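You operate a simulated robot arm through the tools that you are given. There is no shell and no other tool.

Carry out the task below with a simulated robot arm. There is one attempt and no reset: what you move stays moved.

TASK
Open the fence gate wide and pin it open with the drop rod.
Fine: turn the latch and lift the rod first; the rod goes down into the short yellow post.
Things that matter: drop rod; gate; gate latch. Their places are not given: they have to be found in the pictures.

The check looks at the end state, three seconds after you hand in, the way a careful person would. Anything else that was tipped, shoved, dropped, spilled or broken makes it a failure.

THE ROBOT
A 7-joint arm with a fingered hand, fixed in place. Base frame: the origin is on the floor under the middle of its stand, x ahead of it, y to its left, z up. Units: mm, degrees, N and s.
With the tool pointing down near the work surface it reaches from about 100 to 880 mm from the base axis. Its first joint turns from -115.0 to 115.0 degrees. Payload 5 kg.
The TCP is the grasp point between the finger pads, 32 mm short of the fingertips. In the tool frame z runs along the fingers and y along their closing line. The gripper opens to 160 mm; its body begins 89 mm behind the TCP. The gripper is a hand of 4 fingers: y runs from the thumb to the fingers, the wrist lies at [0, 0, -267] in the tool frame.
Orientation is told as [roll, pitch, yaw] about the base's x, y, z axes, in that order, counted from this pose: with the fingers straight down and closing along the base's y, the tool's x points along the base's -x, its y along +y and its z along -z.

THE INTERFACE
- The arm moves only by the tool arm_command. Its argument "motion" is one flat list of numbers, 6 for each row, row after row: the turn, a rotation vector about the tool's x, y, z in degrees, then the shift along the tool's x, y, z in mm. In form: [rx, ry, rz, dx, dy, dz, rx, ry, rz, dx, dy, dz, ...]. A call has 1 to 20 rows; each row is the pose to reach, as a shift and turn from the pose commanded when the call began, along the tool's axes at that moment. A row lasts 0.2 s, in which the tool goes at most 50 mm and 8.6 degrees; a call with a longer step from one row to the next is refused whole. A pose out of reach is approached as far as the arm can. The call stops where the force on the tool passes 90 N (or 10 N more than at its start, if that is more) or the arm is blocked; 0.2 s more then pass. In this call time passes only in rows, and 0.2 s behind the last. It gives the time, the measured TCP pose, the force on the tool (base axes), the opening and the grip force at its end, in the units of the frame above (readings bear some noise), with the torque about the TCP (base axes, N m) and any sound that the robot's microphone picked up.
- Cameras (640 x 400 px; columns grow to the right, rows downward): "scene" is fixed at [400, -499.8, 1511.8]; the picture's right is [0.82, -0.57, 0.00], its down [-0.30, -0.43, -0.85] and it looks along [0.49, 0.69, -0.53] (base axes); focal length 327 px, centre (320, 200). "wrist" rides on the gripper at [80, -4, -114] in the tool frame; the picture's right is [0.05, 1.00, 0.00], its down [-0.82, 0.04, -0.58] and it looks along [-0.58, 0.03, 0.82] (tool axes); focal length 265 px, centre (320, 200).
- snapshot(camera): a new picture of that camera. The clock stands still meanwhile.
- slide_trunk(by): slides the trunk up (or, below 0, down) by that many mm; the arm rides with it, the base frame stays. It gives what a move gives, with no picture.
- finger_targets(finger1, finger2, finger3, thumb_bend): sets how far each is bent, from 0 (flat) to 100 (curled in); at 30 the hand is open as for a grip, at 70 the pads meet at the TCP. One left out holds its place. A second passes; each finger stops where it meets its share of the squeeze, and holds until it gets a number again. It is the only way to open and close the hand. It gives what a move gives, with no picture; readings hold the bend of each and the force on the fingers (four entries, about 0 where the hand has none), thumb and palm.
- locate(camera, pixels): for up to 12 pixels [column, row] of the newest picture of that camera ("zoom" is the newest enlarged one), the place [x, y, z] in the base frame of the surface seen there, good to about 2 mm. The clock stands still meanwhile.
- zoom(camera, box): a new picture of the part [left, top, right, bottom] of that camera's present view, enlarged. The clock stands still meanwhile.
- job_done(): hands the job in; it is judged then, once.

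Leave the gripper open and the arm clear of the work at the hand-in unless told otherwise.

The tools are called by a JSON object that holds its "fn" and its "kwargs". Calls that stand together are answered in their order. arm_command: Moves the arm, as the interface text tells. Its arguments: {"type":"object","properties":{"motion":{"type":"array"}},"required":["motion"]} The other tools are called the same way: slide_trunk (by) moves the trunk up or down; finger_targets (finger1, finger2, finger3, thumb_bend) moves the fingers one by one; snapshot (camera) takes a picture; locate (camera, pixels) gives the place of the surface under pixels of a picture; zoom (camera, box) takes an enlarged picture of a part of a camera's view; job_done () hands the job in.

At the start:

```text
time: 0.0
position: [710.4, -125.5, 1329.7]
orientation: [0.0, 0.0, 0.0]
force: [-0.1, -0.4, -0.3]
ft_torque: [0.0, 0.02, -0.01]
grip_width: 160.0
finger_force: 0.2
shape: jaw
bend: [30.0, 30.0, 30.0, 30.0]
finger forces: [0.1, 0.0, 0.0, 0.0, 0.0, 0.0]
trunk travel left (down, up): [-850.0, 140.0]
```

scene: 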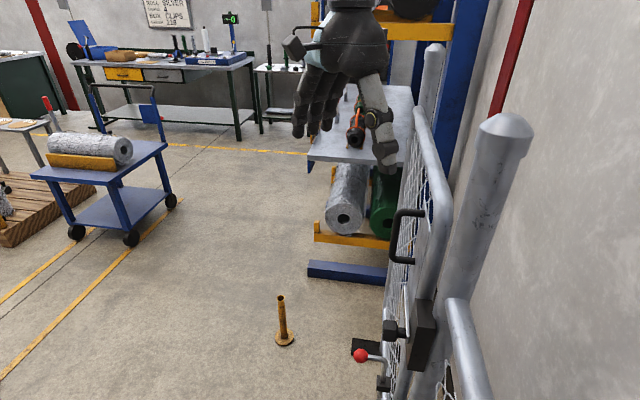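
wrist: 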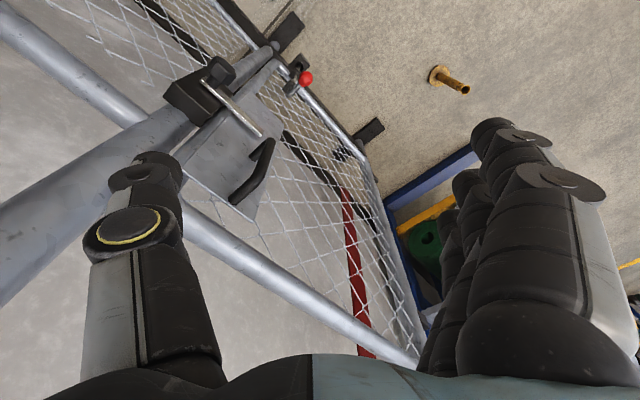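

I see the gate at the right of the scene picture, with a latch box near (420,335), a lever near (395,330), a handle near (405,235), the red-knobbed drop rod near (362,355), and the short yellow post near (283,320). I'll zoom in on these before moving.

{"fn": "zoom", "kwargs": {"camera": "scene", "box": [260, 180, 580, 400]}}

{"fn": "zoom", "kwargs": {"camera": "wrist", "box": [140, 20, 480, 230]}}

```text
1.82 times, centred on (420, 290) of scene
```

zoom: 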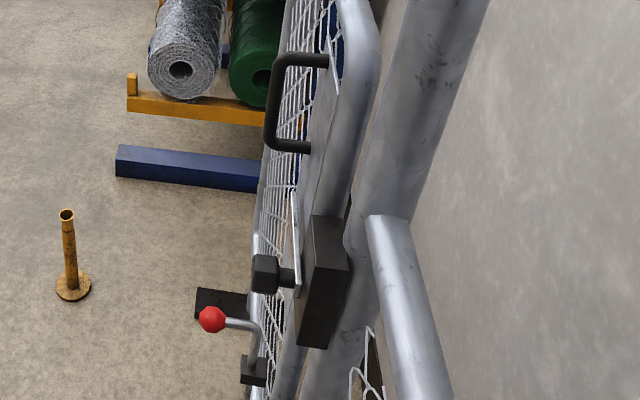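

```text
1.88 times, centred on (310, 125) of wrist
```

zoom: 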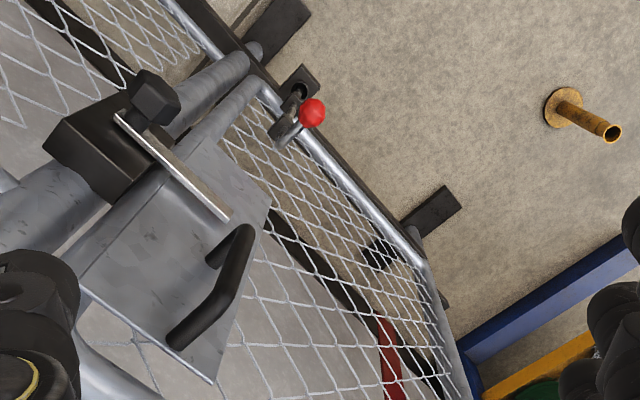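

I'll measure the main things with locate: in the scene the post top (281,297), post foot (284,338), red ball (361,355), rod (378,357), latch knob (391,330), box (421,335), handle (397,235), gate frame and fence post.

{"fn": "locate", "kwargs": {"camera": "scene", "pixels": [[281, 298], [284, 341], [361, 355], [384, 381], [391, 330], [420, 335], [396, 237], [422, 211], [412, 261], [440, 180], [500, 130], [460, 320]]}}

{"fn": "locate", "kwargs": {"camera": "wrist", "pixels": [[305, 78], [219, 72], [225, 95], [258, 132], [262, 150], [237, 198], [215, 130], [180, 105], [300, 90], [437, 73], [464, 90], [300, 63]]}}

```text
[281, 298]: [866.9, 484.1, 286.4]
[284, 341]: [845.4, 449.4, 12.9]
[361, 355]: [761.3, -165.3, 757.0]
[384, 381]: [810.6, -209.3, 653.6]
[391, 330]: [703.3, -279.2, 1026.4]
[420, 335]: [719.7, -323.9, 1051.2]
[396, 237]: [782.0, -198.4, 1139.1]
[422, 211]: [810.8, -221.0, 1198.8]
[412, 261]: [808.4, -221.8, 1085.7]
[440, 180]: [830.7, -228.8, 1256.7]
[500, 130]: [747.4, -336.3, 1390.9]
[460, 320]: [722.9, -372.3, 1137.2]
```

```text
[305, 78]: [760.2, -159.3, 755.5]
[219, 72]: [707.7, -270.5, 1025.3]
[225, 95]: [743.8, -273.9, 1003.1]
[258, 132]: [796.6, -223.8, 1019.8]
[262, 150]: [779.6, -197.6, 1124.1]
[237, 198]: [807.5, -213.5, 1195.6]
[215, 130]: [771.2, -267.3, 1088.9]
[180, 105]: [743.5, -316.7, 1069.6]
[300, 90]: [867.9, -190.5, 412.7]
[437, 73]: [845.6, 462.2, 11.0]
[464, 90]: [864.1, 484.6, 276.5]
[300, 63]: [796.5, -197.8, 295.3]
```

Next I'll find the hinge end of the gate: the far post near (433,60), top rail (432,120), lower rails in the wrist picture.

{"fn": "zoom", "kwargs": {"camera": "scene", "box": [380, 20, 540, 120]}}

{"fn": "locate", "kwargs": {"camera": "scene", "pixels": [[434, 55], [430, 80], [425, 100], [428, 120], [433, 140], [440, 160], [446, 200], [447, 240], [436, 60], [410, 180], [400, 210], [395, 280]]}}

{"fn": "locate", "kwargs": {"camera": "wrist", "pixels": [[410, 360], [350, 320], [280, 275], [220, 240], [270, 52], [365, 165], [300, 100], [390, 240], [410, 310], [375, 200], [368, 130], [285, 30]]}}

```text
4.00 times, centred on (460, 70) of scene
```

zoom: 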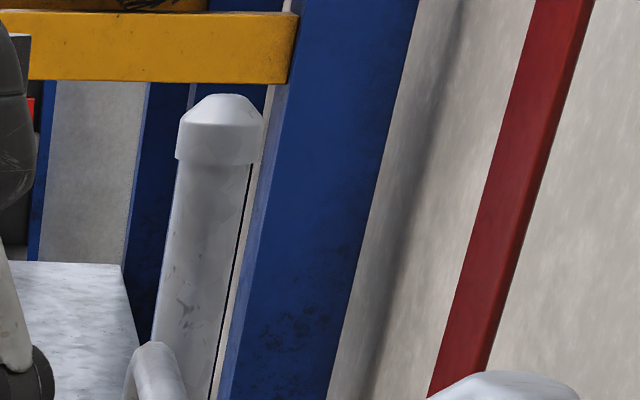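

```text
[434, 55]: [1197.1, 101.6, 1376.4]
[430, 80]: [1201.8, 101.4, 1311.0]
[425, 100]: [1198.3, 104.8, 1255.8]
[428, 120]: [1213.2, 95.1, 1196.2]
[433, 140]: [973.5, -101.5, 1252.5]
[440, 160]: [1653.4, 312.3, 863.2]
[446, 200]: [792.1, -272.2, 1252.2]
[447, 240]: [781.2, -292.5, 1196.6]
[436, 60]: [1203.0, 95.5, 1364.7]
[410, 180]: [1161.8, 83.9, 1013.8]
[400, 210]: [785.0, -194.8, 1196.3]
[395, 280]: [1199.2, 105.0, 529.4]
```

```text
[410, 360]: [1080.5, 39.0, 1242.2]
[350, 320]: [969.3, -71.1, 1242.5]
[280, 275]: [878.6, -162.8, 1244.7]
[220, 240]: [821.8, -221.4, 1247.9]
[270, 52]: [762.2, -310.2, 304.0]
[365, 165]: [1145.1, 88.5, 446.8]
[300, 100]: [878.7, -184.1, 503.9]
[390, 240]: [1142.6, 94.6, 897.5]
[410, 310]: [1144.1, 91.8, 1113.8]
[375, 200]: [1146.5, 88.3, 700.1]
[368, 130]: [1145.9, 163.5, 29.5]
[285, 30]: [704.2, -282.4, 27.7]
```

The gate runs at 45°, from the latch post near (780,-310) to the hinge post near (1210,110). I need to understand the latch mechanism and rod, so I'll zoom in tightly on both.

{"fn": "zoom", "kwargs": {"camera": "wrist", "box": [155, 45, 283, 125]}}

{"fn": "zoom", "kwargs": {"camera": "wrist", "box": [256, 40, 352, 100]}}

{"fn": "zoom", "kwargs": {"camera": "scene", "box": [340, 260, 468, 340]}}

{"fn": "zoom", "kwargs": {"camera": "scene", "box": [330, 330, 442, 400]}}

```text
5.00 times, centred on (219, 85) of wrist
```

zoom: 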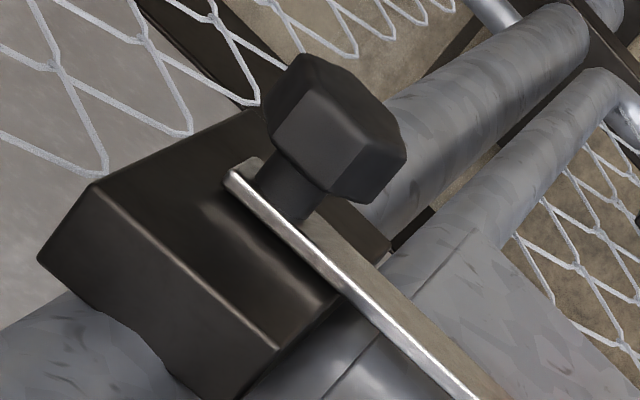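

```text
6.67 times, centred on (304, 70) of wrist
```

zoom: 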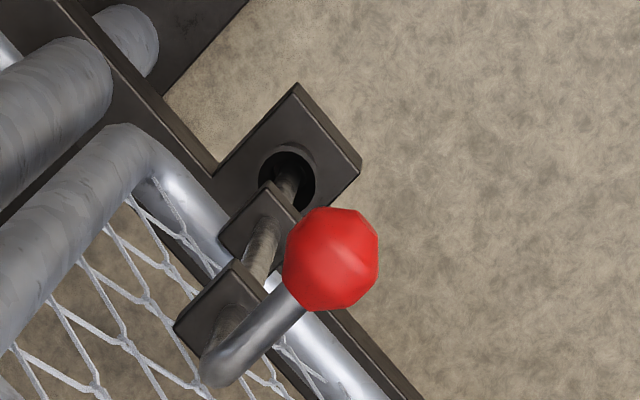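

```text
5.00 times, centred on (404, 300) of scene
```

zoom: 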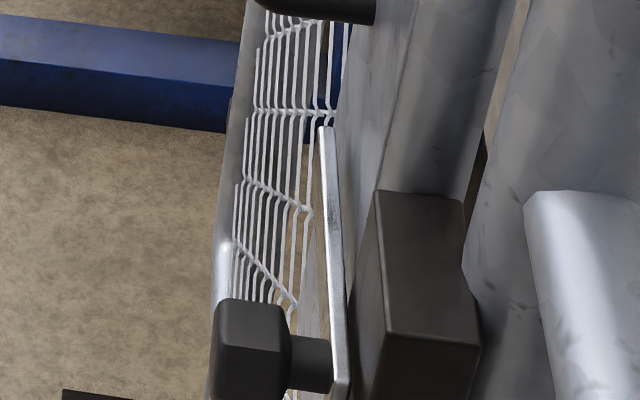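

```text
5.71 times, centred on (386, 365) of scene
```

zoom: 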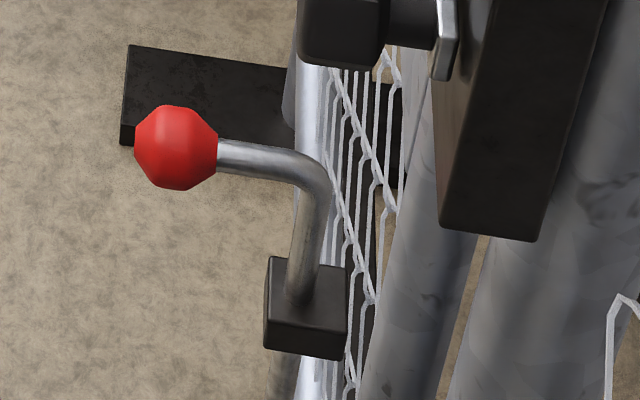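

The silver latch bar starts at the dark keeper box, where the hex knob is at about (707,-272,1026), and lies across the gate plate to about (797,-224,1020). It looks like a turn-button on the post side. The red-ball rod at (760,-162,756) runs through two guides into a fixed hole plate at z≈295. The yellow post top is at z≈286.

First I'll retreat from above the gate and yaw the hand -45° so it squares up with the gate.

{"fn": "arm_command", "kwargs": {"motion": [0, 0, 7.5, 25, 24, 0, 0, 0, 15, 50, 48, 0, 0, 0, 22.5, 75, 72, 0, 0, 0, 30, 100, 96, 0, 0, 0, 37.5, 125, 120, 0, 0, 0, 45, 150, 145, 0]}}

```text
time: 1.4
position: [560.4, 17.9, 1329.3]
orientation: [0.0, 0.0, -45.2]
force: [-0.2, 0.2, 0.4]
ft_torque: [-0.02, -0.04, 0.01]
grip_width: 159.9
finger_force: 0.1
shape: jaw
bend: [30.0, 30.0, 30.0, 30.0]
finger forces: [0.1, 0.0, 0.0, 0.0, 0.0, 0.0]
trunk travel left (down, up): [-850.0, 140.0]
```

The arm followed exactly. Now I'll tilt the hand up to horizontal, fingers toward the gate, with 11 rows of -8.2° about tool y and the TCP held in place.

{"fn": "arm_command", "kwargs": {"motion": [0, -8.2, 0, 0, 0, 0, 0, -16.4, 0, 0, 0, 0, 0, -24.6, 0, 0, 0, 0, 0, -32.8, 0, 0, 0, 0, 0, -41, 0, 0, 0, 0, 0, -49.2, 0, 0, 0, 0, 0, -57.4, 0, 0, 0, 0, 0, -65.6, 0, 0, 0, 0, 0, -73.8, 0, 0, 0, 0, 0, -82, 0, 0, 0, 0, 0, -90, 0, 0, 0, 0]}}

```text
time: 3.8
position: [561.0, 22.3, 1329.2]
orientation: [-173.2, -89.9, 128.4]
force: [0.4, -0.6, 0.2]
ft_torque: [-0.02, 0.02, -0.03]
grip_width: 159.9
finger_force: 0.1
shape: jaw
bend: [30.0, 30.0, 30.0, 30.0]
finger forces: [0.0, 0.0, 0.0, 0.0, 0.0, 0.0]
trunk travel left (down, up): [-850.0, 140.0]
```

The hand is level now (the odd roll/yaw numbers are just the 90° singularity). Next I'll lower the trunk about 300 mm to bring the hand to latch height, then take a picture.

{"fn": "slide_trunk", "kwargs": {"by": -300}}

{"fn": "snapshot", "kwargs": {"camera": "wrist"}}

{"fn": "snapshot", "kwargs": {"camera": "scene"}}

```text
time: 6.8
position: [559.3, 20.4, 1030.9]
orientation: [-115.2, -90.0, 70.2]
force: [-0.7, -1.6, 0.6]
ft_torque: [0.05, 0.02, 0.0]
grip_width: 160.0
finger_force: 0.1
shape: jaw
bend: [30.0, 30.0, 30.0, 30.0]
finger forces: [0.0, 0.0, 0.1, 0.1, 0.0, 0.1]
trunk travel left (down, up): [-550.0, 440.0]
```

```text
taken
```

wrist: 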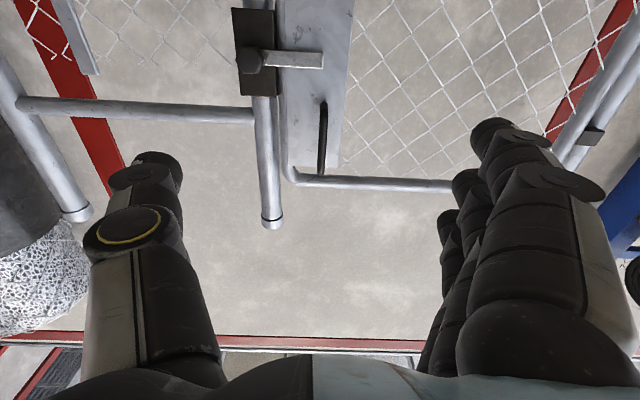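

```text
taken
```

scene: 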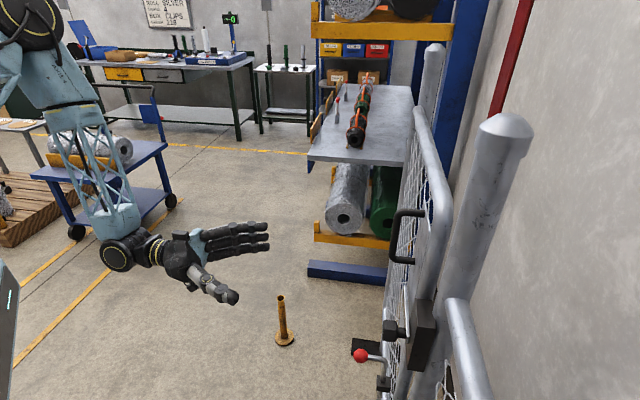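

In the upside-down wrist view I can see the latch: box around (255,50), hex knob (250,62), bar end (322,60), handle (322,140). I'll zoom in and measure.

{"fn": "zoom", "kwargs": {"camera": "wrist", "box": [208, 0, 368, 100]}}

{"fn": "locate", "kwargs": {"camera": "wrist", "pixels": [[250, 62], [245, 55], [258, 70], [318, 60], [300, 60], [275, 60], [321, 110], [322, 165], [350, 70], [285, 100], [262, 120], [255, 20]]}}

```text
4.00 times, centred on (288, 50) of wrist
```

zoom: 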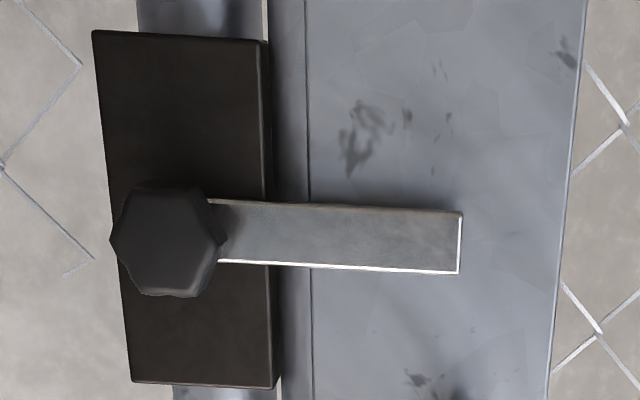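

```text
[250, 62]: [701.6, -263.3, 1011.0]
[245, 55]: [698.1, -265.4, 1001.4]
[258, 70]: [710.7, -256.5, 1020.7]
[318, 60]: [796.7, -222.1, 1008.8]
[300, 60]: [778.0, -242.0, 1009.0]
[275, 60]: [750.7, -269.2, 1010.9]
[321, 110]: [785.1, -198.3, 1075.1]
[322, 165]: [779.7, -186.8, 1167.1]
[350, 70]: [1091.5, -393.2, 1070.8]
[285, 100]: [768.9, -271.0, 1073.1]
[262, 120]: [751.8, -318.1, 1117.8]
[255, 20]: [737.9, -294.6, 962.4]
```

The knob axis is at s=(x+y)/√2≈310 and z≈1009. The knob front is about 39 mm proud of the bar and about 38 mm across. I'll partly close the hand to about 85 mm of opening so it clears the pull handle, line it up with the knob, and stop about 100 mm short.

{"fn": "finger_targets", "kwargs": {"finger1": 48, "finger2": 48, "finger3": 48, "thumb_bend": 48}}

{"fn": "arm_command", "kwargs": {"motion": [0, 0, 0, 3.7, -17, 33, 0, 0, 0, 7.4, -34, 66, 0, 0, 0, 11, -51, 100, 0, 0, 0, 14.7, -68, 133, 0, 0, 0, 18.4, -85, 166, 0, 0, 0, 22, -101, 200]}}

{"fn": "snapshot", "kwargs": {"camera": "wrist"}}

```text
time: 7.8
position: [560.4, 20.7, 1029.6]
orientation: [-109.1, -90.0, 64.2]
force: [-0.5, 0.2, 0.4]
ft_torque: [0.02, 0.01, -0.01]
grip_width: 100.2
finger_force: 0.0
shape: fingers
bend: [48.0, 48.0, 48.0, 48.0]
finger forces: [0.1, 0.0, 0.0, 0.0, 0.0, 0.0]
trunk travel left (down, up): [-550.0, 440.0]
```

```text
time: 9.2
position: [630.0, -195.5, 1006.3]
orientation: [-77.3, -90.0, 32.4]
force: [1.2, -0.8, -0.8]
ft_torque: [-0.01, 0.0, 0.03]
grip_width: 99.8
finger_force: 0.0
shape: fingers
bend: [48.0, 48.0, 48.0, 48.0]
finger forces: [0.2, 0.0, 0.1, 0.0, 0.0, 0.1]
trunk travel left (down, up): [-550.0, 440.0]
```

```text
taken
```

wrist: 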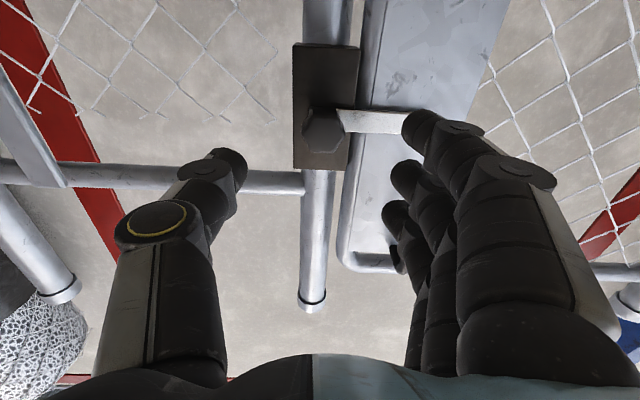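

The knob now sits at (325,130), between thumb and fingers. I'll measure it again from this range before closing in.

{"fn": "zoom", "kwargs": {"camera": "wrist", "box": [270, 80, 430, 180]}}

{"fn": "locate", "kwargs": {"camera": "wrist", "pixels": [[323, 130], [308, 130], [340, 135], [325, 115], [325, 148], [365, 121], [390, 121], [395, 260], [310, 60], [230, 160], [425, 120], [405, 175]]}}

```text
4.00 times, centred on (350, 130) of wrist
```

zoom: 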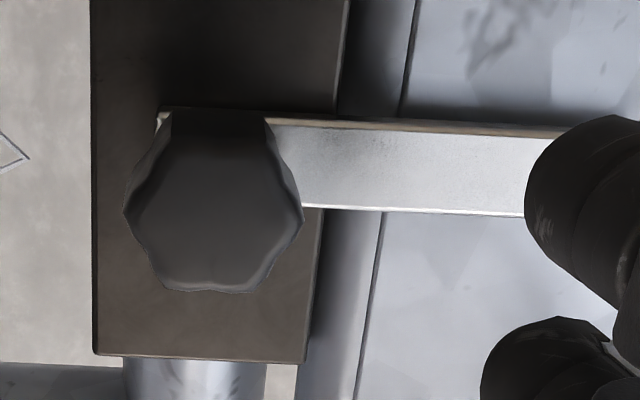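

```text
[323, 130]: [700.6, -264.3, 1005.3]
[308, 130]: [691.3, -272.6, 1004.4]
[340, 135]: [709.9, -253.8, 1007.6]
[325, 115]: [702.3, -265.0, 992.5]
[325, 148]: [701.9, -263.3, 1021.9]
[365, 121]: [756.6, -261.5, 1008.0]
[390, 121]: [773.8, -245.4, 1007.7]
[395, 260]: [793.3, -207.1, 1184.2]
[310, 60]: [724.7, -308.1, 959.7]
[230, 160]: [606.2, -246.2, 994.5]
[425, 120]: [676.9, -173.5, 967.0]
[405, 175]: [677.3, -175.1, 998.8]
```

The knob front is at about (701,-264,1007.5), nicely centred. I'll advance 94 mm along the fingers with a tiny side correction.

{"fn": "arm_command", "kwargs": {"motion": [0, 0, 0, -0.5, 0.5, 24, 0, 0, 0, -1, 1, 48, 0, 0, 0, -1.5, 2, 72, 0, 0, 0, -1.5, 2, 94]}}

{"fn": "snapshot", "kwargs": {"camera": "wrist"}}

{"fn": "snapshot", "kwargs": {"camera": "scene"}}

```text
time: 10.2
position: [699.9, -258.3, 1009.0]
orientation: [-34.7, -89.9, -10.2]
force: [-0.2, -1.0, -0.1]
ft_torque: [0.0, 0.0, -0.02]
grip_width: 99.9
finger_force: 0.0
shape: fingers
bend: [48.0, 48.0, 48.0, 48.0]
finger forces: [0.1, 0.0, 0.0, 0.0, 0.0, 0.1]
trunk travel left (down, up): [-550.0, 440.0]
```

```text
taken
```

wrist: 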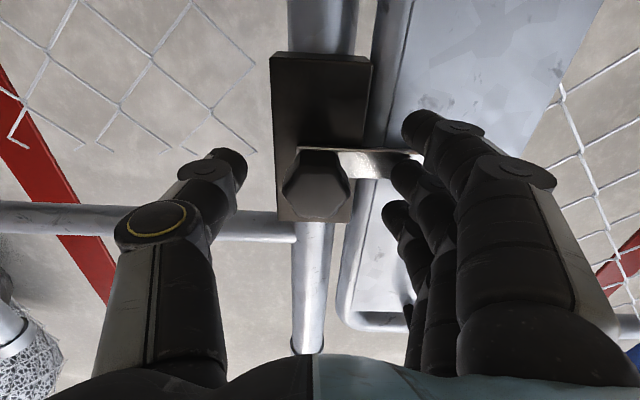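

```text
taken
```

scene: 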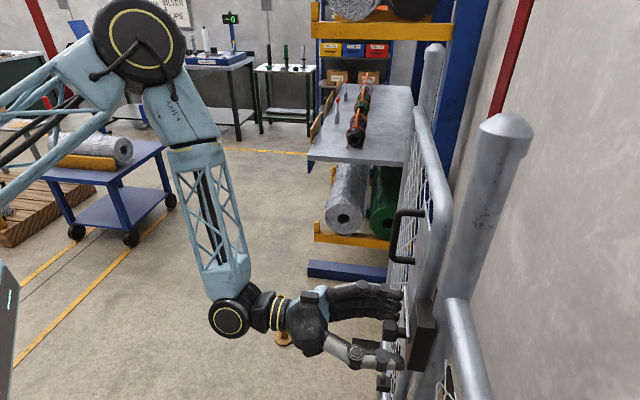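

The knob is between the middle finger and thumb. I'll close the middle finger and thumb on it and leave the outer fingers.

{"fn": "finger_targets", "kwargs": {"finger2": 72, "thumb_bend": 72}}

{"fn": "snapshot", "kwargs": {"camera": "wrist"}}

```text
time: 11.2
position: [699.0, -260.2, 1009.4]
orientation: [22.9, -89.9, -67.9]
force: [-2.6, -11.7, -0.4]
ft_torque: [0.01, 0.02, -0.08]
grip_width: 72.8
finger_force: 11.8
shape: fingers
bend: [48.0, 64.0, 48.0, 66.0]
finger forces: [0.0, 7.2, 0.0, 0.0, 17.2, 0.1]
trunk travel left (down, up): [-550.0, 440.0]
```

```text
taken
```

wrist: 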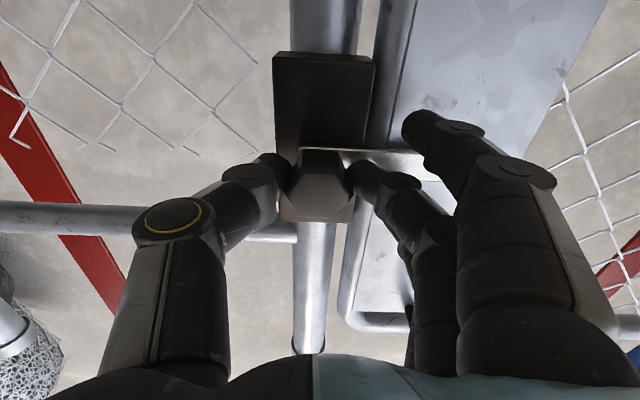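

The knob is held by the thumb and middle finger. I'll twist 16° in the direction that sends the bar's free end down (negative about tool z) and watch the torque.

{"fn": "arm_command", "kwargs": {"motion": [0, 0, -8, 0, 0, 0, 0, 0, -16, 0, 0, 0]}}

{"fn": "snapshot", "kwargs": {"camera": "wrist"}}

{"fn": "snapshot", "kwargs": {"camera": "scene"}}

```text
time: 11.8
position: [698.5, -259.6, 1008.1]
orientation: [-89.2, -74.0, 44.3]
force: [-10.2, -11.2, -10.6]
ft_torque: [0.44, -0.09, -0.33]
grip_width: 72.9
finger_force: 13.3
shape: fingers
bend: [48.0, 64.0, 48.0, 66.0]
finger forces: [0.0, 6.4, 0.0, 0.0, 20.1, 0.0]
trunk travel left (down, up): [-550.0, 440.0]
```

```text
taken
```

wrist: 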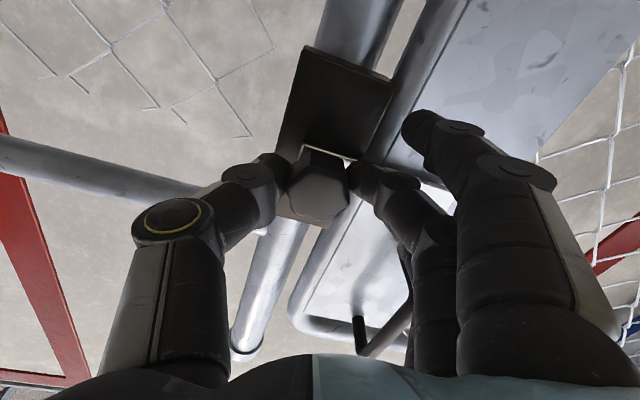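

```text
taken
```

scene: 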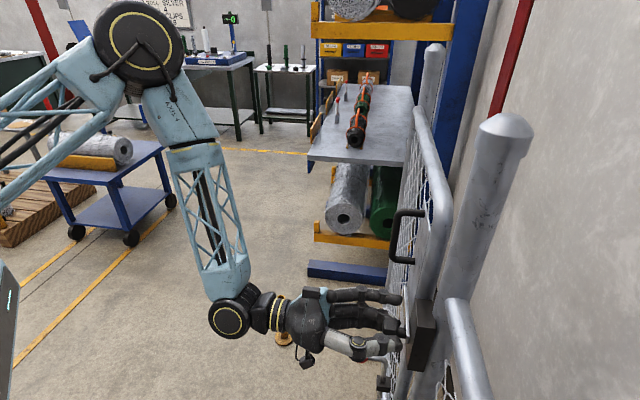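

There's a torque of about 0.4 N·m about the twist axis. I'll zoom to check whether the knob and bar really turned or the fingers slipped.

{"fn": "zoom", "kwargs": {"camera": "wrist", "box": [250, 110, 410, 210]}}

{"fn": "zoom", "kwargs": {"camera": "scene", "box": [340, 270, 468, 350]}}

```text
4.00 times, centred on (330, 160) of wrist
```

zoom: 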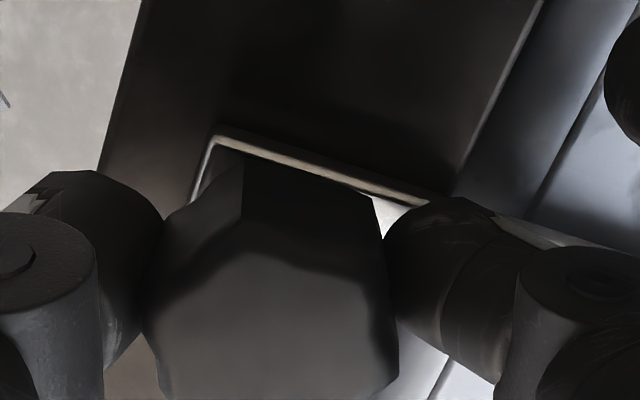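

```text
5.00 times, centred on (404, 310) of scene
```

zoom: 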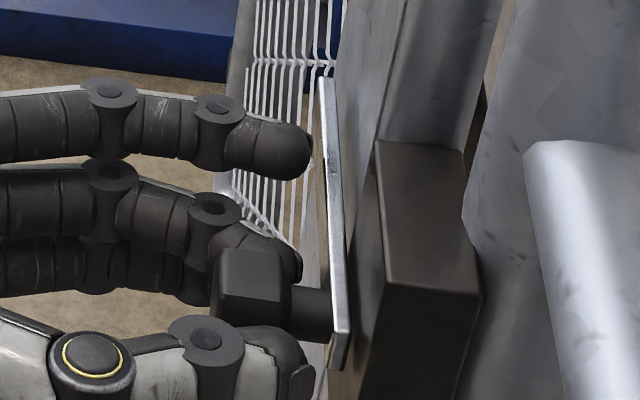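

The bar is still square to the box, so this direction is blocked or the fingers slipped. I'll turn back and go 16° the other way, so the bar end goes up.

{"fn": "arm_command", "kwargs": {"motion": [0, 0, 8, 0, 0, 0, 0, 0, 16, 0, 0, 0, 0, 0, 24, 0, 0, 0, 0, 0, 32, 0, 0, 0]}}

{"fn": "zoom", "kwargs": {"camera": "wrist", "box": [230, 80, 430, 205]}}

{"fn": "zoom", "kwargs": {"camera": "scene", "box": [340, 270, 468, 350]}}

```text
time: 12.8
position: [698.9, -258.8, 1010.3]
orientation: [90.2, -73.8, -135.1]
force: [-2.1, -9.3, 0.4]
ft_torque: [-0.04, 0.05, -0.19]
grip_width: 72.9
finger_force: 12.2
shape: fingers
bend: [48.0, 64.0, 48.0, 66.0]
finger forces: [0.1, 7.8, 0.1, 0.0, 16.5, 0.0]
trunk travel left (down, up): [-550.0, 440.0]
```

```text
3.20 times, centred on (330, 142) of wrist
```

zoom: 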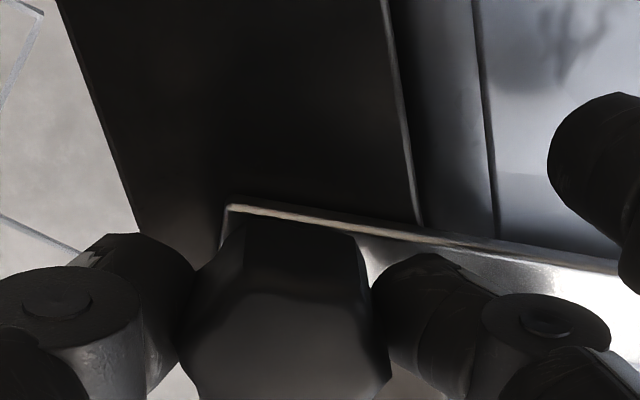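

```text
5.00 times, centred on (404, 310) of scene
```

zoom: 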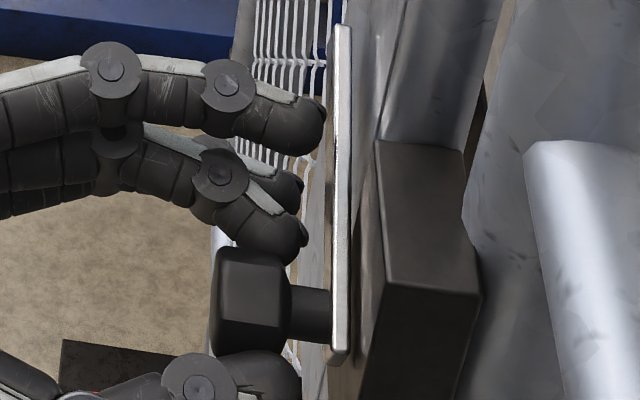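

The bar is lifting with the knob and the torque is low, so up is the right direction. I'll keep turning about another 72°.

{"fn": "arm_command", "kwargs": {"motion": [0, 0, 8, 0, 0, 0, 0, 0, 16, 0, 0, 0, 0, 0, 24, 0, 0, 0, 0, 0, 32, 0, 0, 0, 0, 0, 40, 0, 0, 0, 0, 0, 48, 0, 0, 0, 0, 0, 56, 0, 0, 0, 0, 0, 64, 0, 0, 0, 0, 0, 72, 0, 0, 0]}}

{"fn": "snapshot", "kwargs": {"camera": "wrist"}}

{"fn": "snapshot", "kwargs": {"camera": "scene"}}

```text
time: 14.8
position: [698.8, -255.6, 1008.3]
orientation: [89.9, -1.8, -134.8]
force: [-0.7, -7.1, -9.2]
ft_torque: [0.02, 0.19, -0.17]
grip_width: 70.6
finger_force: 11.3
shape: fingers
bend: [48.0, 63.0, 48.0, 67.0]
finger forces: [0.0, 7.8, 0.1, 0.0, 15.0, 0.0]
trunk travel left (down, up): [-550.0, 440.0]
```

```text
taken
```

wrist: 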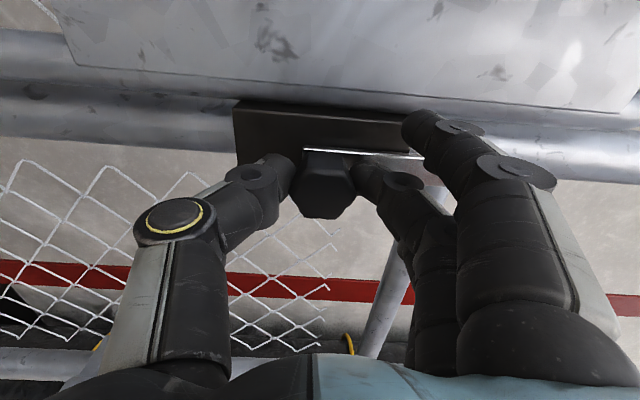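

```text
taken
```

scene: 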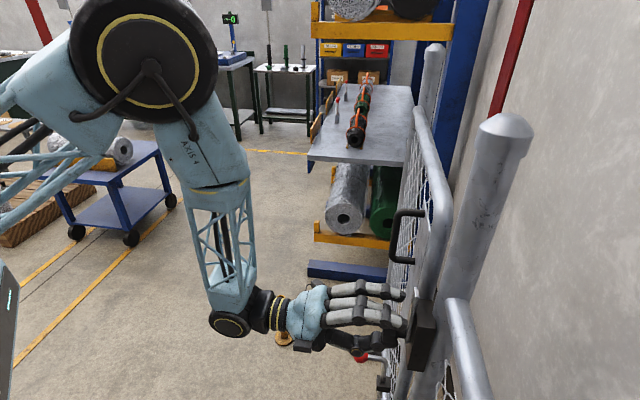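

The bar now looks parallel to the long side of the keeper box. I'll zoom to make sure.

{"fn": "zoom", "kwargs": {"camera": "wrist", "box": [220, 80, 460, 230]}}

{"fn": "zoom", "kwargs": {"camera": "scene", "box": [340, 250, 468, 330]}}

```text
2.67 times, centred on (340, 155) of wrist
```

zoom: 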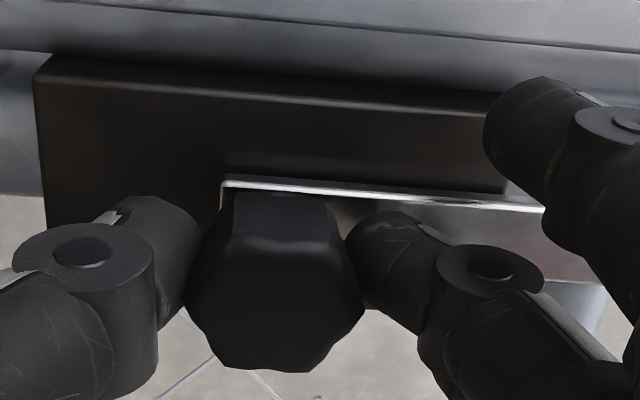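

```text
5.00 times, centred on (404, 290) of scene
```

zoom: 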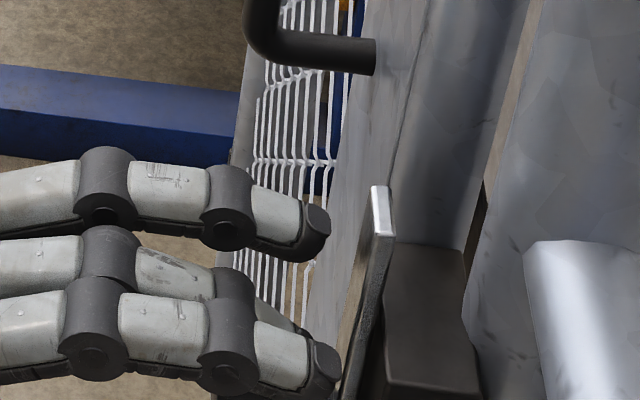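

The latch bar is now vertical on the keeper, clear of the gate. I'll open the grip and back straight off.

{"fn": "finger_targets", "kwargs": {"finger1": 45, "finger2": 45, "finger3": 45, "thumb_bend": 45}}

{"fn": "arm_command", "kwargs": {"motion": [0, 0, 0, 0, 0, -25, 0, 0, 0, 0, 0, -55, 0, 0, 0, 0, 0, -95, 0, 0, 0, 0, 0, -140, 0, 0, 0, 0, 0, -180]}}

{"fn": "snapshot", "kwargs": {"camera": "wrist"}}

{"fn": "snapshot", "kwargs": {"camera": "scene"}}

```text
time: 15.8
position: [698.3, -256.3, 1009.6]
orientation: [90.0, -2.1, -135.0]
force: [0.3, 0.2, 0.1]
ft_torque: [-0.02, 0.04, 0.02]
grip_width: 110.5
finger_force: 0.0
shape: fingers
bend: [45.0, 45.0, 45.0, 45.0]
finger forces: [0.0, 0.1, 0.0, 0.1, 0.0, 0.0]
trunk travel left (down, up): [-550.0, 440.0]
```

```text
time: 17.0
position: [592.5, -139.5, 1021.2]
orientation: [89.5, -2.3, -135.0]
force: [0.6, -0.6, -0.5]
ft_torque: [-0.04, 0.03, 0.0]
grip_width: 110.8
finger_force: 0.1
shape: fingers
bend: [45.0, 45.0, 45.0, 45.0]
finger forces: [0.1, 0.1, 0.1, 0.0, 0.1, 0.0]
out of reach, approached as far as the arm can: row 5
trunk travel left (down, up): [-550.0, 440.0]
```

```text
taken
```

wrist: 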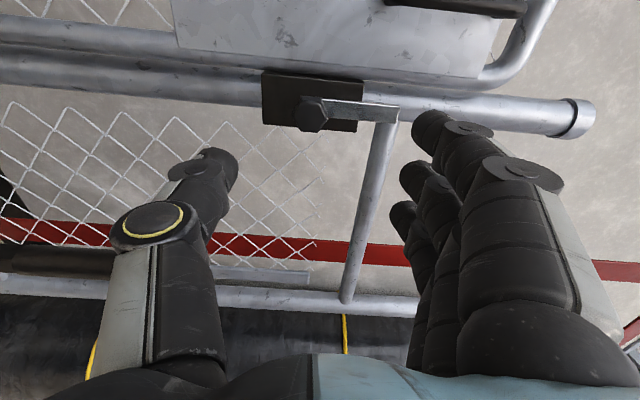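

```text
taken
```

scene: 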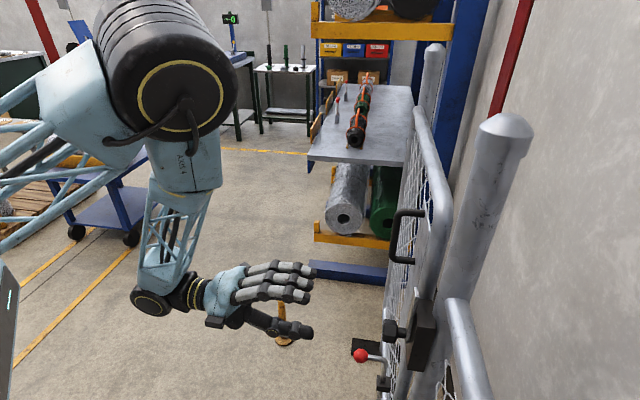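

The latch bar stays up by itself. Row 5 hit a joint limit in this rolled pose, so I'll roll the hand back -90° about its own axis where it is.

{"fn": "arm_command", "kwargs": {"motion": [0, 0, -8.2, 0, 0, 0, 0, 0, -16.4, 0, 0, 0, 0, 0, -24.6, 0, 0, 0, 0, 0, -32.8, 0, 0, 0, 0, 0, -41, 0, 0, 0, 0, 0, -49.2, 0, 0, 0, 0, 0, -57.4, 0, 0, 0, 0, 0, -65.6, 0, 0, 0, 0, 0, -73.8, 0, 0, 0, 0, 0, -82, 0, 0, 0, 0, 0, -88, 0, 0, 0]}}

{"fn": "snapshot", "kwargs": {"camera": "wrist"}}

```text
time: 19.4
position: [593.0, -137.8, 1022.2]
orientation: [-91.8, -89.9, 46.8]
force: [0.3, -0.3, -0.2]
ft_torque: [0.01, -0.02, 0.01]
grip_width: 110.9
finger_force: 0.0
shape: fingers
bend: [45.0, 45.0, 45.0, 45.0]
finger forces: [0.0, 0.0, 0.1, 0.0, 0.1, 0.0]
trunk travel left (down, up): [-550.0, 440.0]
```

```text
taken
```

wrist: 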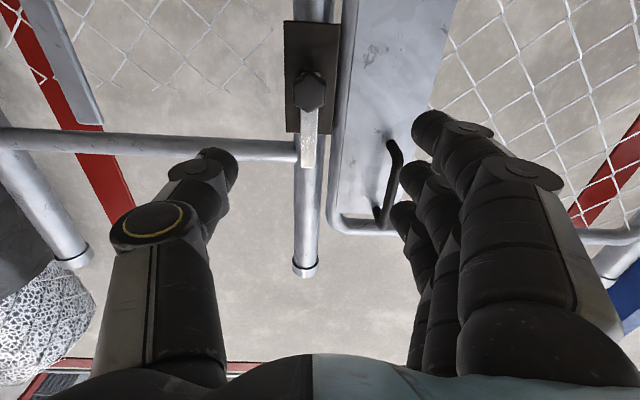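

The latch stays vertical. Now the rod: I'll zoom the scene camera on the red ball and the yellow post top and measure both carefully.

{"fn": "zoom", "kwargs": {"camera": "scene", "box": [336, 335, 432, 395]}}

{"fn": "locate", "kwargs": {"camera": "zoom", "pixels": [[165, 130], [130, 130], [200, 130], [165, 95], [165, 170], [240, 130], [290, 145], [315, 190], [310, 240], [285, 285], [330, 285], [300, 330]]}}

{"fn": "zoom", "kwargs": {"camera": "scene", "box": [260, 285, 308, 315]}}

{"fn": "locate", "kwargs": {"camera": "zoom", "pixels": [[230, 130], [280, 130], [330, 130], [280, 110], [280, 165], [280, 190], [240, 150], [330, 150], [280, 250], [240, 250], [330, 250], [280, 300]]}}

```text
6.67 times, centred on (384, 365) of scene
```

zoom: 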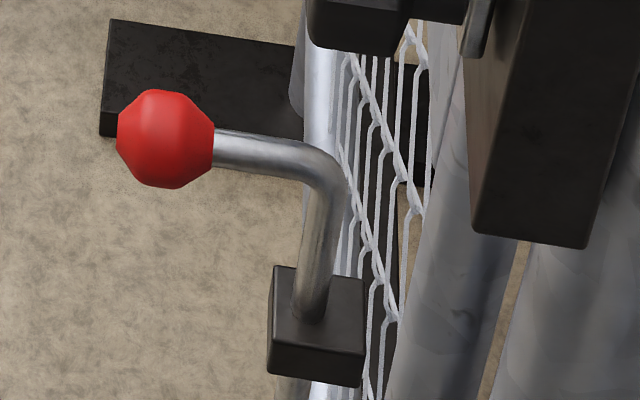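

```text
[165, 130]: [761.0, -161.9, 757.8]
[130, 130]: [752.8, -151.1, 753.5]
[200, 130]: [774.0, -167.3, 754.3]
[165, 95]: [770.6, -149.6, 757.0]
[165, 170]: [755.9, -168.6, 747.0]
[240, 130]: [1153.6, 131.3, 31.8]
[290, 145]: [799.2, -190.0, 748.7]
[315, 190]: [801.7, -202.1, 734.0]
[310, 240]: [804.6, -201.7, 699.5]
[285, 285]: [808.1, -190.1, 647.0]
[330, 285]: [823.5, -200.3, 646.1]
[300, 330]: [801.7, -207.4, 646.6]
```

```text
13.33 times, centred on (284, 300) of scene
```

zoom: 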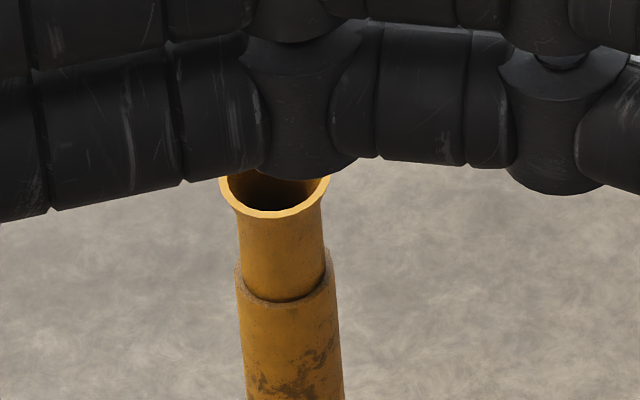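

```text
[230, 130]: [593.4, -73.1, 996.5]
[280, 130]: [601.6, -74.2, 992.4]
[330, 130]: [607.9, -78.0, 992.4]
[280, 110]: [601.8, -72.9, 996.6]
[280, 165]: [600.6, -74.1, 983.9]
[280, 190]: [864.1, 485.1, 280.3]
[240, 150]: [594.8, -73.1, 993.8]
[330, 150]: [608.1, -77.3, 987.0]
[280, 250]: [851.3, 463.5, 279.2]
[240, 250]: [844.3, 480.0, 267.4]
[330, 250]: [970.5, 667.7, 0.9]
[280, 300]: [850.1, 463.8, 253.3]
```

The ball centre is about (764,-158,743), the rod axis about (810,-198), and the yellow post centre about (858,476) with its top at z≈285. That puts the hinge near (1181,114), with roughly an 88° swing to the post. I'll lower the trunk to ball height and shift sideways in front of the ball.

{"fn": "slide_trunk", "kwargs": {"by": -279}}

{"fn": "arm_command", "kwargs": {"motion": [0, 0, 0, 0, 36, 0, 0, 0, 0, 0, 72, 10, 0, 0, 0, 0, 107, 30]}}

{"fn": "snapshot", "kwargs": {"camera": "wrist"}}

{"fn": "snapshot", "kwargs": {"camera": "scene"}}

```text
time: 22.2
position: [591.7, -137.8, 743.5]
orientation: [-98.8, -89.9, 53.8]
force: [-0.9, 0.5, -0.2]
ft_torque: [-0.02, -0.01, -0.01]
grip_width: 110.6
finger_force: 0.0
shape: fingers
bend: [45.0, 45.0, 45.0, 45.0]
finger forces: [0.0, 0.0, 0.0, 0.1, 0.0, 0.0]
trunk travel left (down, up): [-271.0, 719.0]
```

```text
time: 23.0
position: [689.5, -81.4, 744.4]
orientation: [-72.7, -89.9, 27.8]
force: [-0.5, -0.3, -0.1]
ft_torque: [-0.02, 0.01, 0.02]
grip_width: 110.9
finger_force: 0.0
shape: fingers
bend: [45.0, 45.0, 45.0, 45.0]
finger forces: [0.0, 0.1, 0.1, 0.0, 0.1, 0.0]
trunk travel left (down, up): [-271.0, 719.0]
```

```text
taken
```

wrist: 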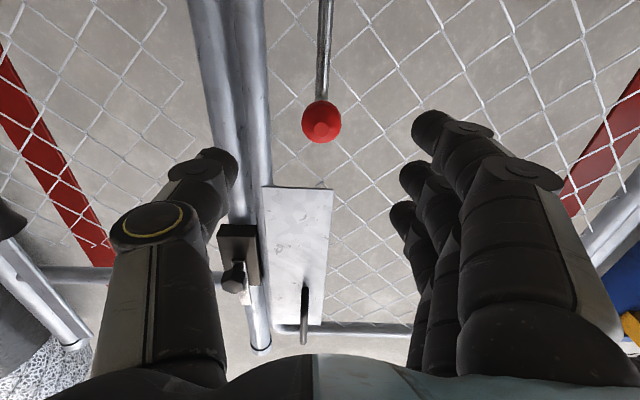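

```text
taken
```

scene: 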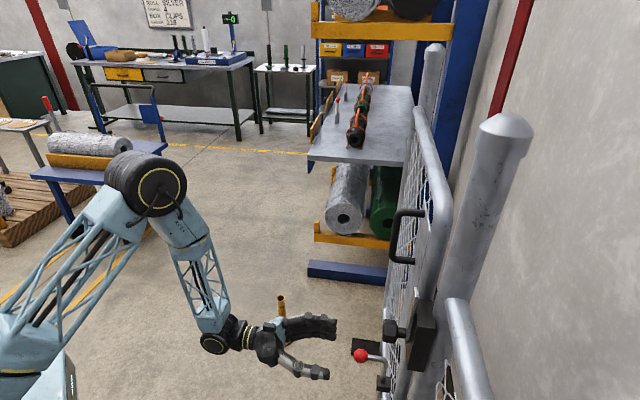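

The ball is centred at (321,122) between the fingers. I'll measure it, and the rod, before advancing.

{"fn": "locate", "kwargs": {"camera": "wrist", "pixels": [[321, 122], [306, 122], [338, 122], [321, 106], [321, 138], [322, 85], [323, 60], [325, 20], [215, 60], [250, 60]]}}

```text
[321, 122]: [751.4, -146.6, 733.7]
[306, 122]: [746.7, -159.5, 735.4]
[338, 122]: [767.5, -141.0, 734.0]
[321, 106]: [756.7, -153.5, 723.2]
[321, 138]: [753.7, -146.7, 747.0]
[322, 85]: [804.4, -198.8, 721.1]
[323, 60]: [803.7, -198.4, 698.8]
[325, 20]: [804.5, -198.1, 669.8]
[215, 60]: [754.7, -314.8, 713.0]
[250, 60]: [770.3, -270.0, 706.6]
```

The ball centre refines to (763.5,-158.6,740). I'll advance 104 mm onto the ball, then close all the fingers and the thumb on it.

{"fn": "arm_command", "kwargs": {"motion": [0, 0, 0, 1, -0.5, 26, 0, 0, 0, 2, -1, 52, 0, 0, 0, 3, -1.5, 78, 0, 0, 0, 3, -2, 104]}}

{"fn": "finger_targets", "kwargs": {"finger1": 55, "finger2": 72, "finger3": 55, "thumb_bend": 72}}

{"fn": "snapshot", "kwargs": {"camera": "wrist"}}

```text
time: 24.0
position: [760.2, -158.9, 741.5]
orientation: [-139.9, -90.1, 94.8]
force: [-0.5, 0.2, 0.7]
ft_torque: [0.03, 0.02, 0.03]
grip_width: 110.6
finger_force: 0.0
shape: fingers
bend: [45.0, 45.0, 45.0, 45.0]
finger forces: [0.1, 0.1, 0.0, 0.0, 0.1, 0.0]
trunk travel left (down, up): [-271.0, 719.0]
```

```text
time: 25.0
position: [761.5, -159.1, 741.4]
orientation: [-108.8, -90.0, 63.7]
force: [0.6, -0.4, 0.4]
ft_torque: [-0.02, 0.0, 0.13]
grip_width: 48.9
finger_force: 8.4
shape: fingers
bend: [55.0, 68.0, 55.0, 69.0]
finger forces: [0.1, 8.1, 0.1, 0.0, 7.5, 0.0]
trunk travel left (down, up): [-271.0, 719.0]
```

```text
taken
```

wrist: 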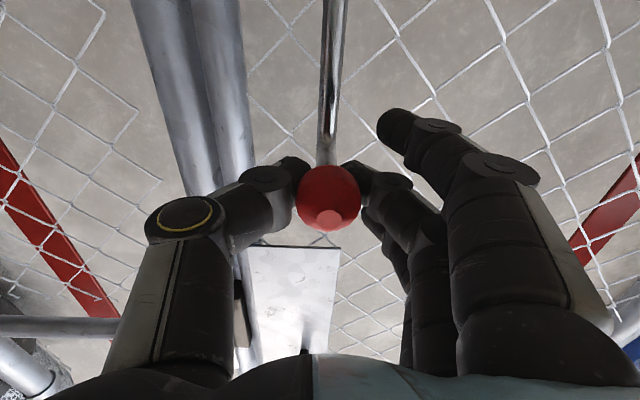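

The ball is held (about 8 N each side). I'll lift 30 mm (tool -x is up) and watch the force.

{"fn": "arm_command", "kwargs": {"motion": [0, 0, 0, -8, 0, 0, 0, 0, 0, -16, 0, 0, 0, 0, 0, -24, 0, 0, 0, 0, 0, -32, 0, 0]}}

{"fn": "snapshot", "kwargs": {"camera": "wrist"}}

{"fn": "zoom", "kwargs": {"camera": "scene", "box": [320, 320, 448, 400]}}

```text
time: 26.0
position: [762.4, -157.4, 771.8]
orientation: [-106.0, -90.0, 60.9]
force: [1.6, -0.3, -0.1]
ft_torque: [0.03, -0.01, -0.01]
grip_width: 45.0
finger_force: 0.0
shape: fingers
bend: [55.0, 71.0, 55.0, 71.0]
finger forces: [0.0, 0.0, 0.1, 0.0, 0.0, 0.0]
trunk travel left (down, up): [-271.0, 719.0]
```

```text
taken
```

wrist: 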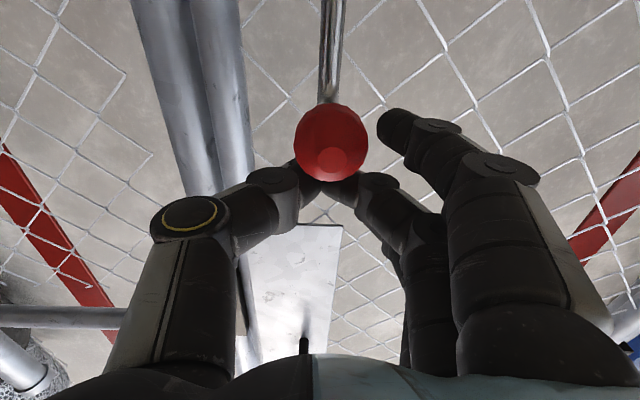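

```text
5.00 times, centred on (384, 360) of scene
```

zoom: 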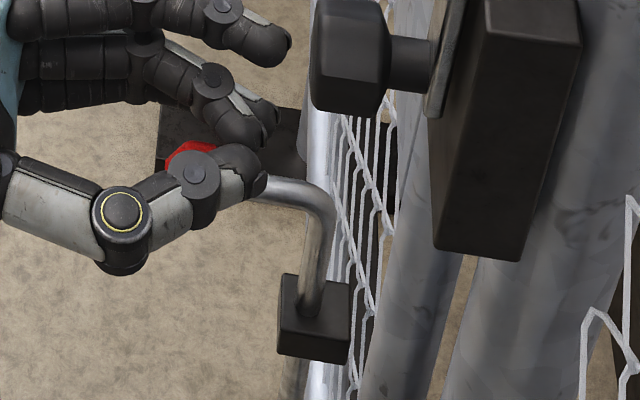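

The middle finger and thumb slid over the top of the ball, so the rod needs more than a friction pinch. I'll support it from below instead: open, lower the hand so the middle finger and thumb pass under the handle arm (about 17 mm below its axis) just behind the ball, then close and lift.

{"fn": "finger_targets", "kwargs": {"finger1": 45, "finger2": 45, "finger3": 45, "thumb_bend": 45}}

{"fn": "arm_command", "kwargs": {"motion": [0, 0, 0, 12, 0, 0, 0, 0, 0, 25, 0, 0, 0, 0, 0, 37, 0, 0, 0, 0, 0, 49, 0, 5, 0, 0, 0, 49, 0, 14]}}

{"fn": "snapshot", "kwargs": {"camera": "wrist"}}

```text
time: 27.0
position: [761.2, -156.5, 770.6]
orientation: [-88.3, -90.0, 43.3]
force: [0.2, 0.0, 0.9]
ft_torque: [-0.01, 0.0, 0.0]
grip_width: 110.4
finger_force: 0.1
shape: fingers
bend: [45.0, 45.0, 45.0, 45.0]
finger forces: [0.1, 0.1, 0.0, 0.0, 0.1, 0.1]
trunk travel left (down, up): [-271.0, 719.0]
```

```text
time: 28.2
position: [772.7, -167.0, 723.2]
orientation: [-41.0, -90.0, -3.9]
force: [0.5, -0.2, 0.0]
ft_torque: [-0.01, -0.01, 0.01]
grip_width: 110.5
finger_force: 0.1
shape: fingers
bend: [45.0, 45.0, 45.0, 45.0]
finger forces: [0.0, 0.0, 0.1, 0.1, 0.0, 0.0]
trunk travel left (down, up): [-271.0, 719.0]
```

```text
taken
```

wrist: 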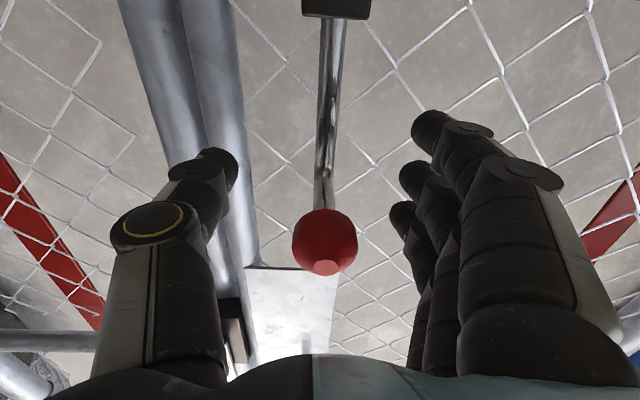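

The hand is placed with the middle finger and thumb below the arm. Closing the middle finger and thumb under it.

{"fn": "finger_targets", "kwargs": {"finger2": 72, "thumb_bend": 72}}

{"fn": "snapshot", "kwargs": {"camera": "wrist"}}

{"fn": "zoom", "kwargs": {"camera": "scene", "box": [320, 320, 448, 400]}}

```text
time: 29.2
position: [770.8, -168.0, 723.8]
orientation: [-79.9, -90.0, 34.9]
force: [0.0, -1.1, -1.0]
ft_torque: [-0.02, 0.03, 0.0]
grip_width: 62.6
finger_force: 0.1
shape: fingers
bend: [45.0, 71.0, 45.0, 71.0]
finger forces: [0.0, 0.1, 0.1, 0.1, 0.0, 0.0]
trunk travel left (down, up): [-271.0, 719.0]
```

```text
taken
```

wrist: 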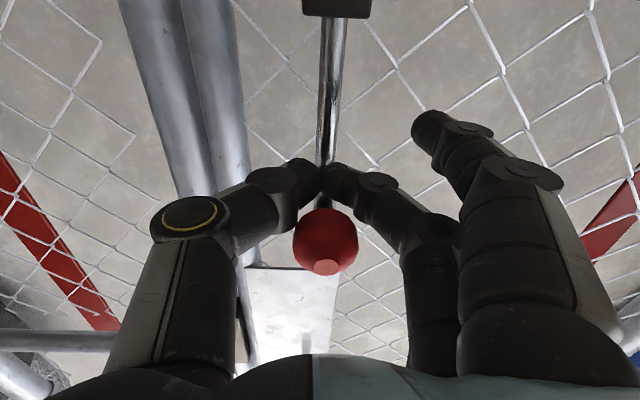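

```text
5.00 times, centred on (384, 360) of scene
```

zoom: 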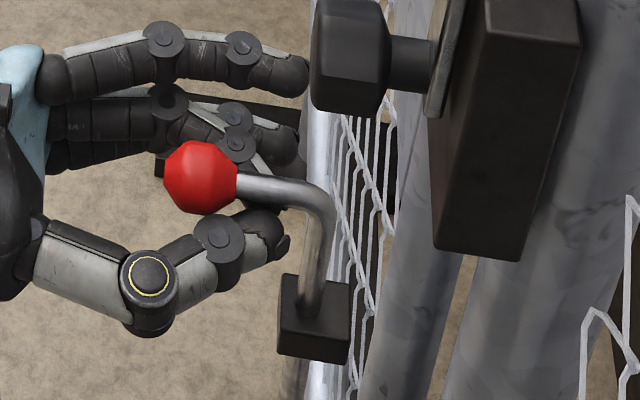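

The middle finger and thumb have closed together under the arm, behind the ball. Lifting 40 mm and watching the force.

{"fn": "arm_command", "kwargs": {"motion": [0, 0, 0, -10, 0, 0, 0, 0, 0, -20, 0, 0, 0, 0, 0, -30, 0, 0, 0, 0, 0, -40, 0, 0]}}

{"fn": "snapshot", "kwargs": {"camera": "wrist"}}

{"fn": "zoom", "kwargs": {"camera": "scene", "box": [320, 320, 448, 400]}}

```text
time: 30.2
position: [771.7, -167.1, 763.7]
orientation: [-77.0, -90.0, 32.0]
force: [0.2, 1.1, -2.5]
ft_torque: [0.02, 0.03, 0.0]
grip_width: 62.6
finger_force: 2.2
shape: fingers
bend: [45.0, 71.0, 45.0, 71.0]
finger forces: [0.0, 4.7, 0.0, 0.0, 0.0, 0.0]
trunk travel left (down, up): [-271.0, 719.0]
```

```text
taken
```

wrist: 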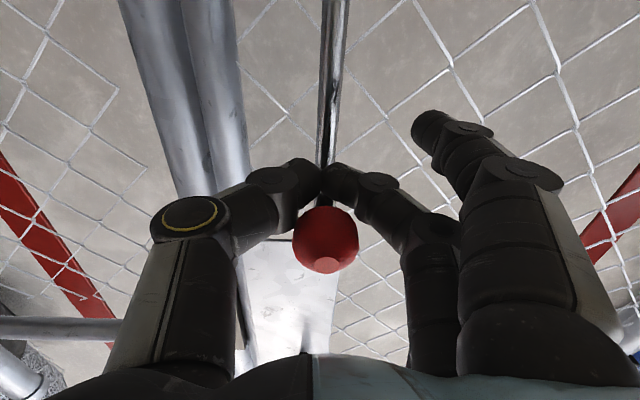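

```text
5.00 times, centred on (384, 360) of scene
```

zoom: 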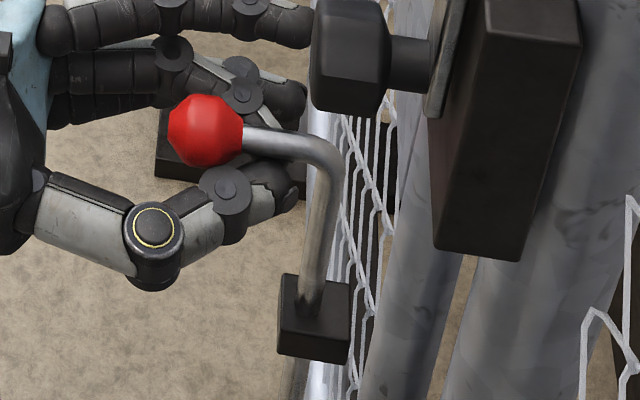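

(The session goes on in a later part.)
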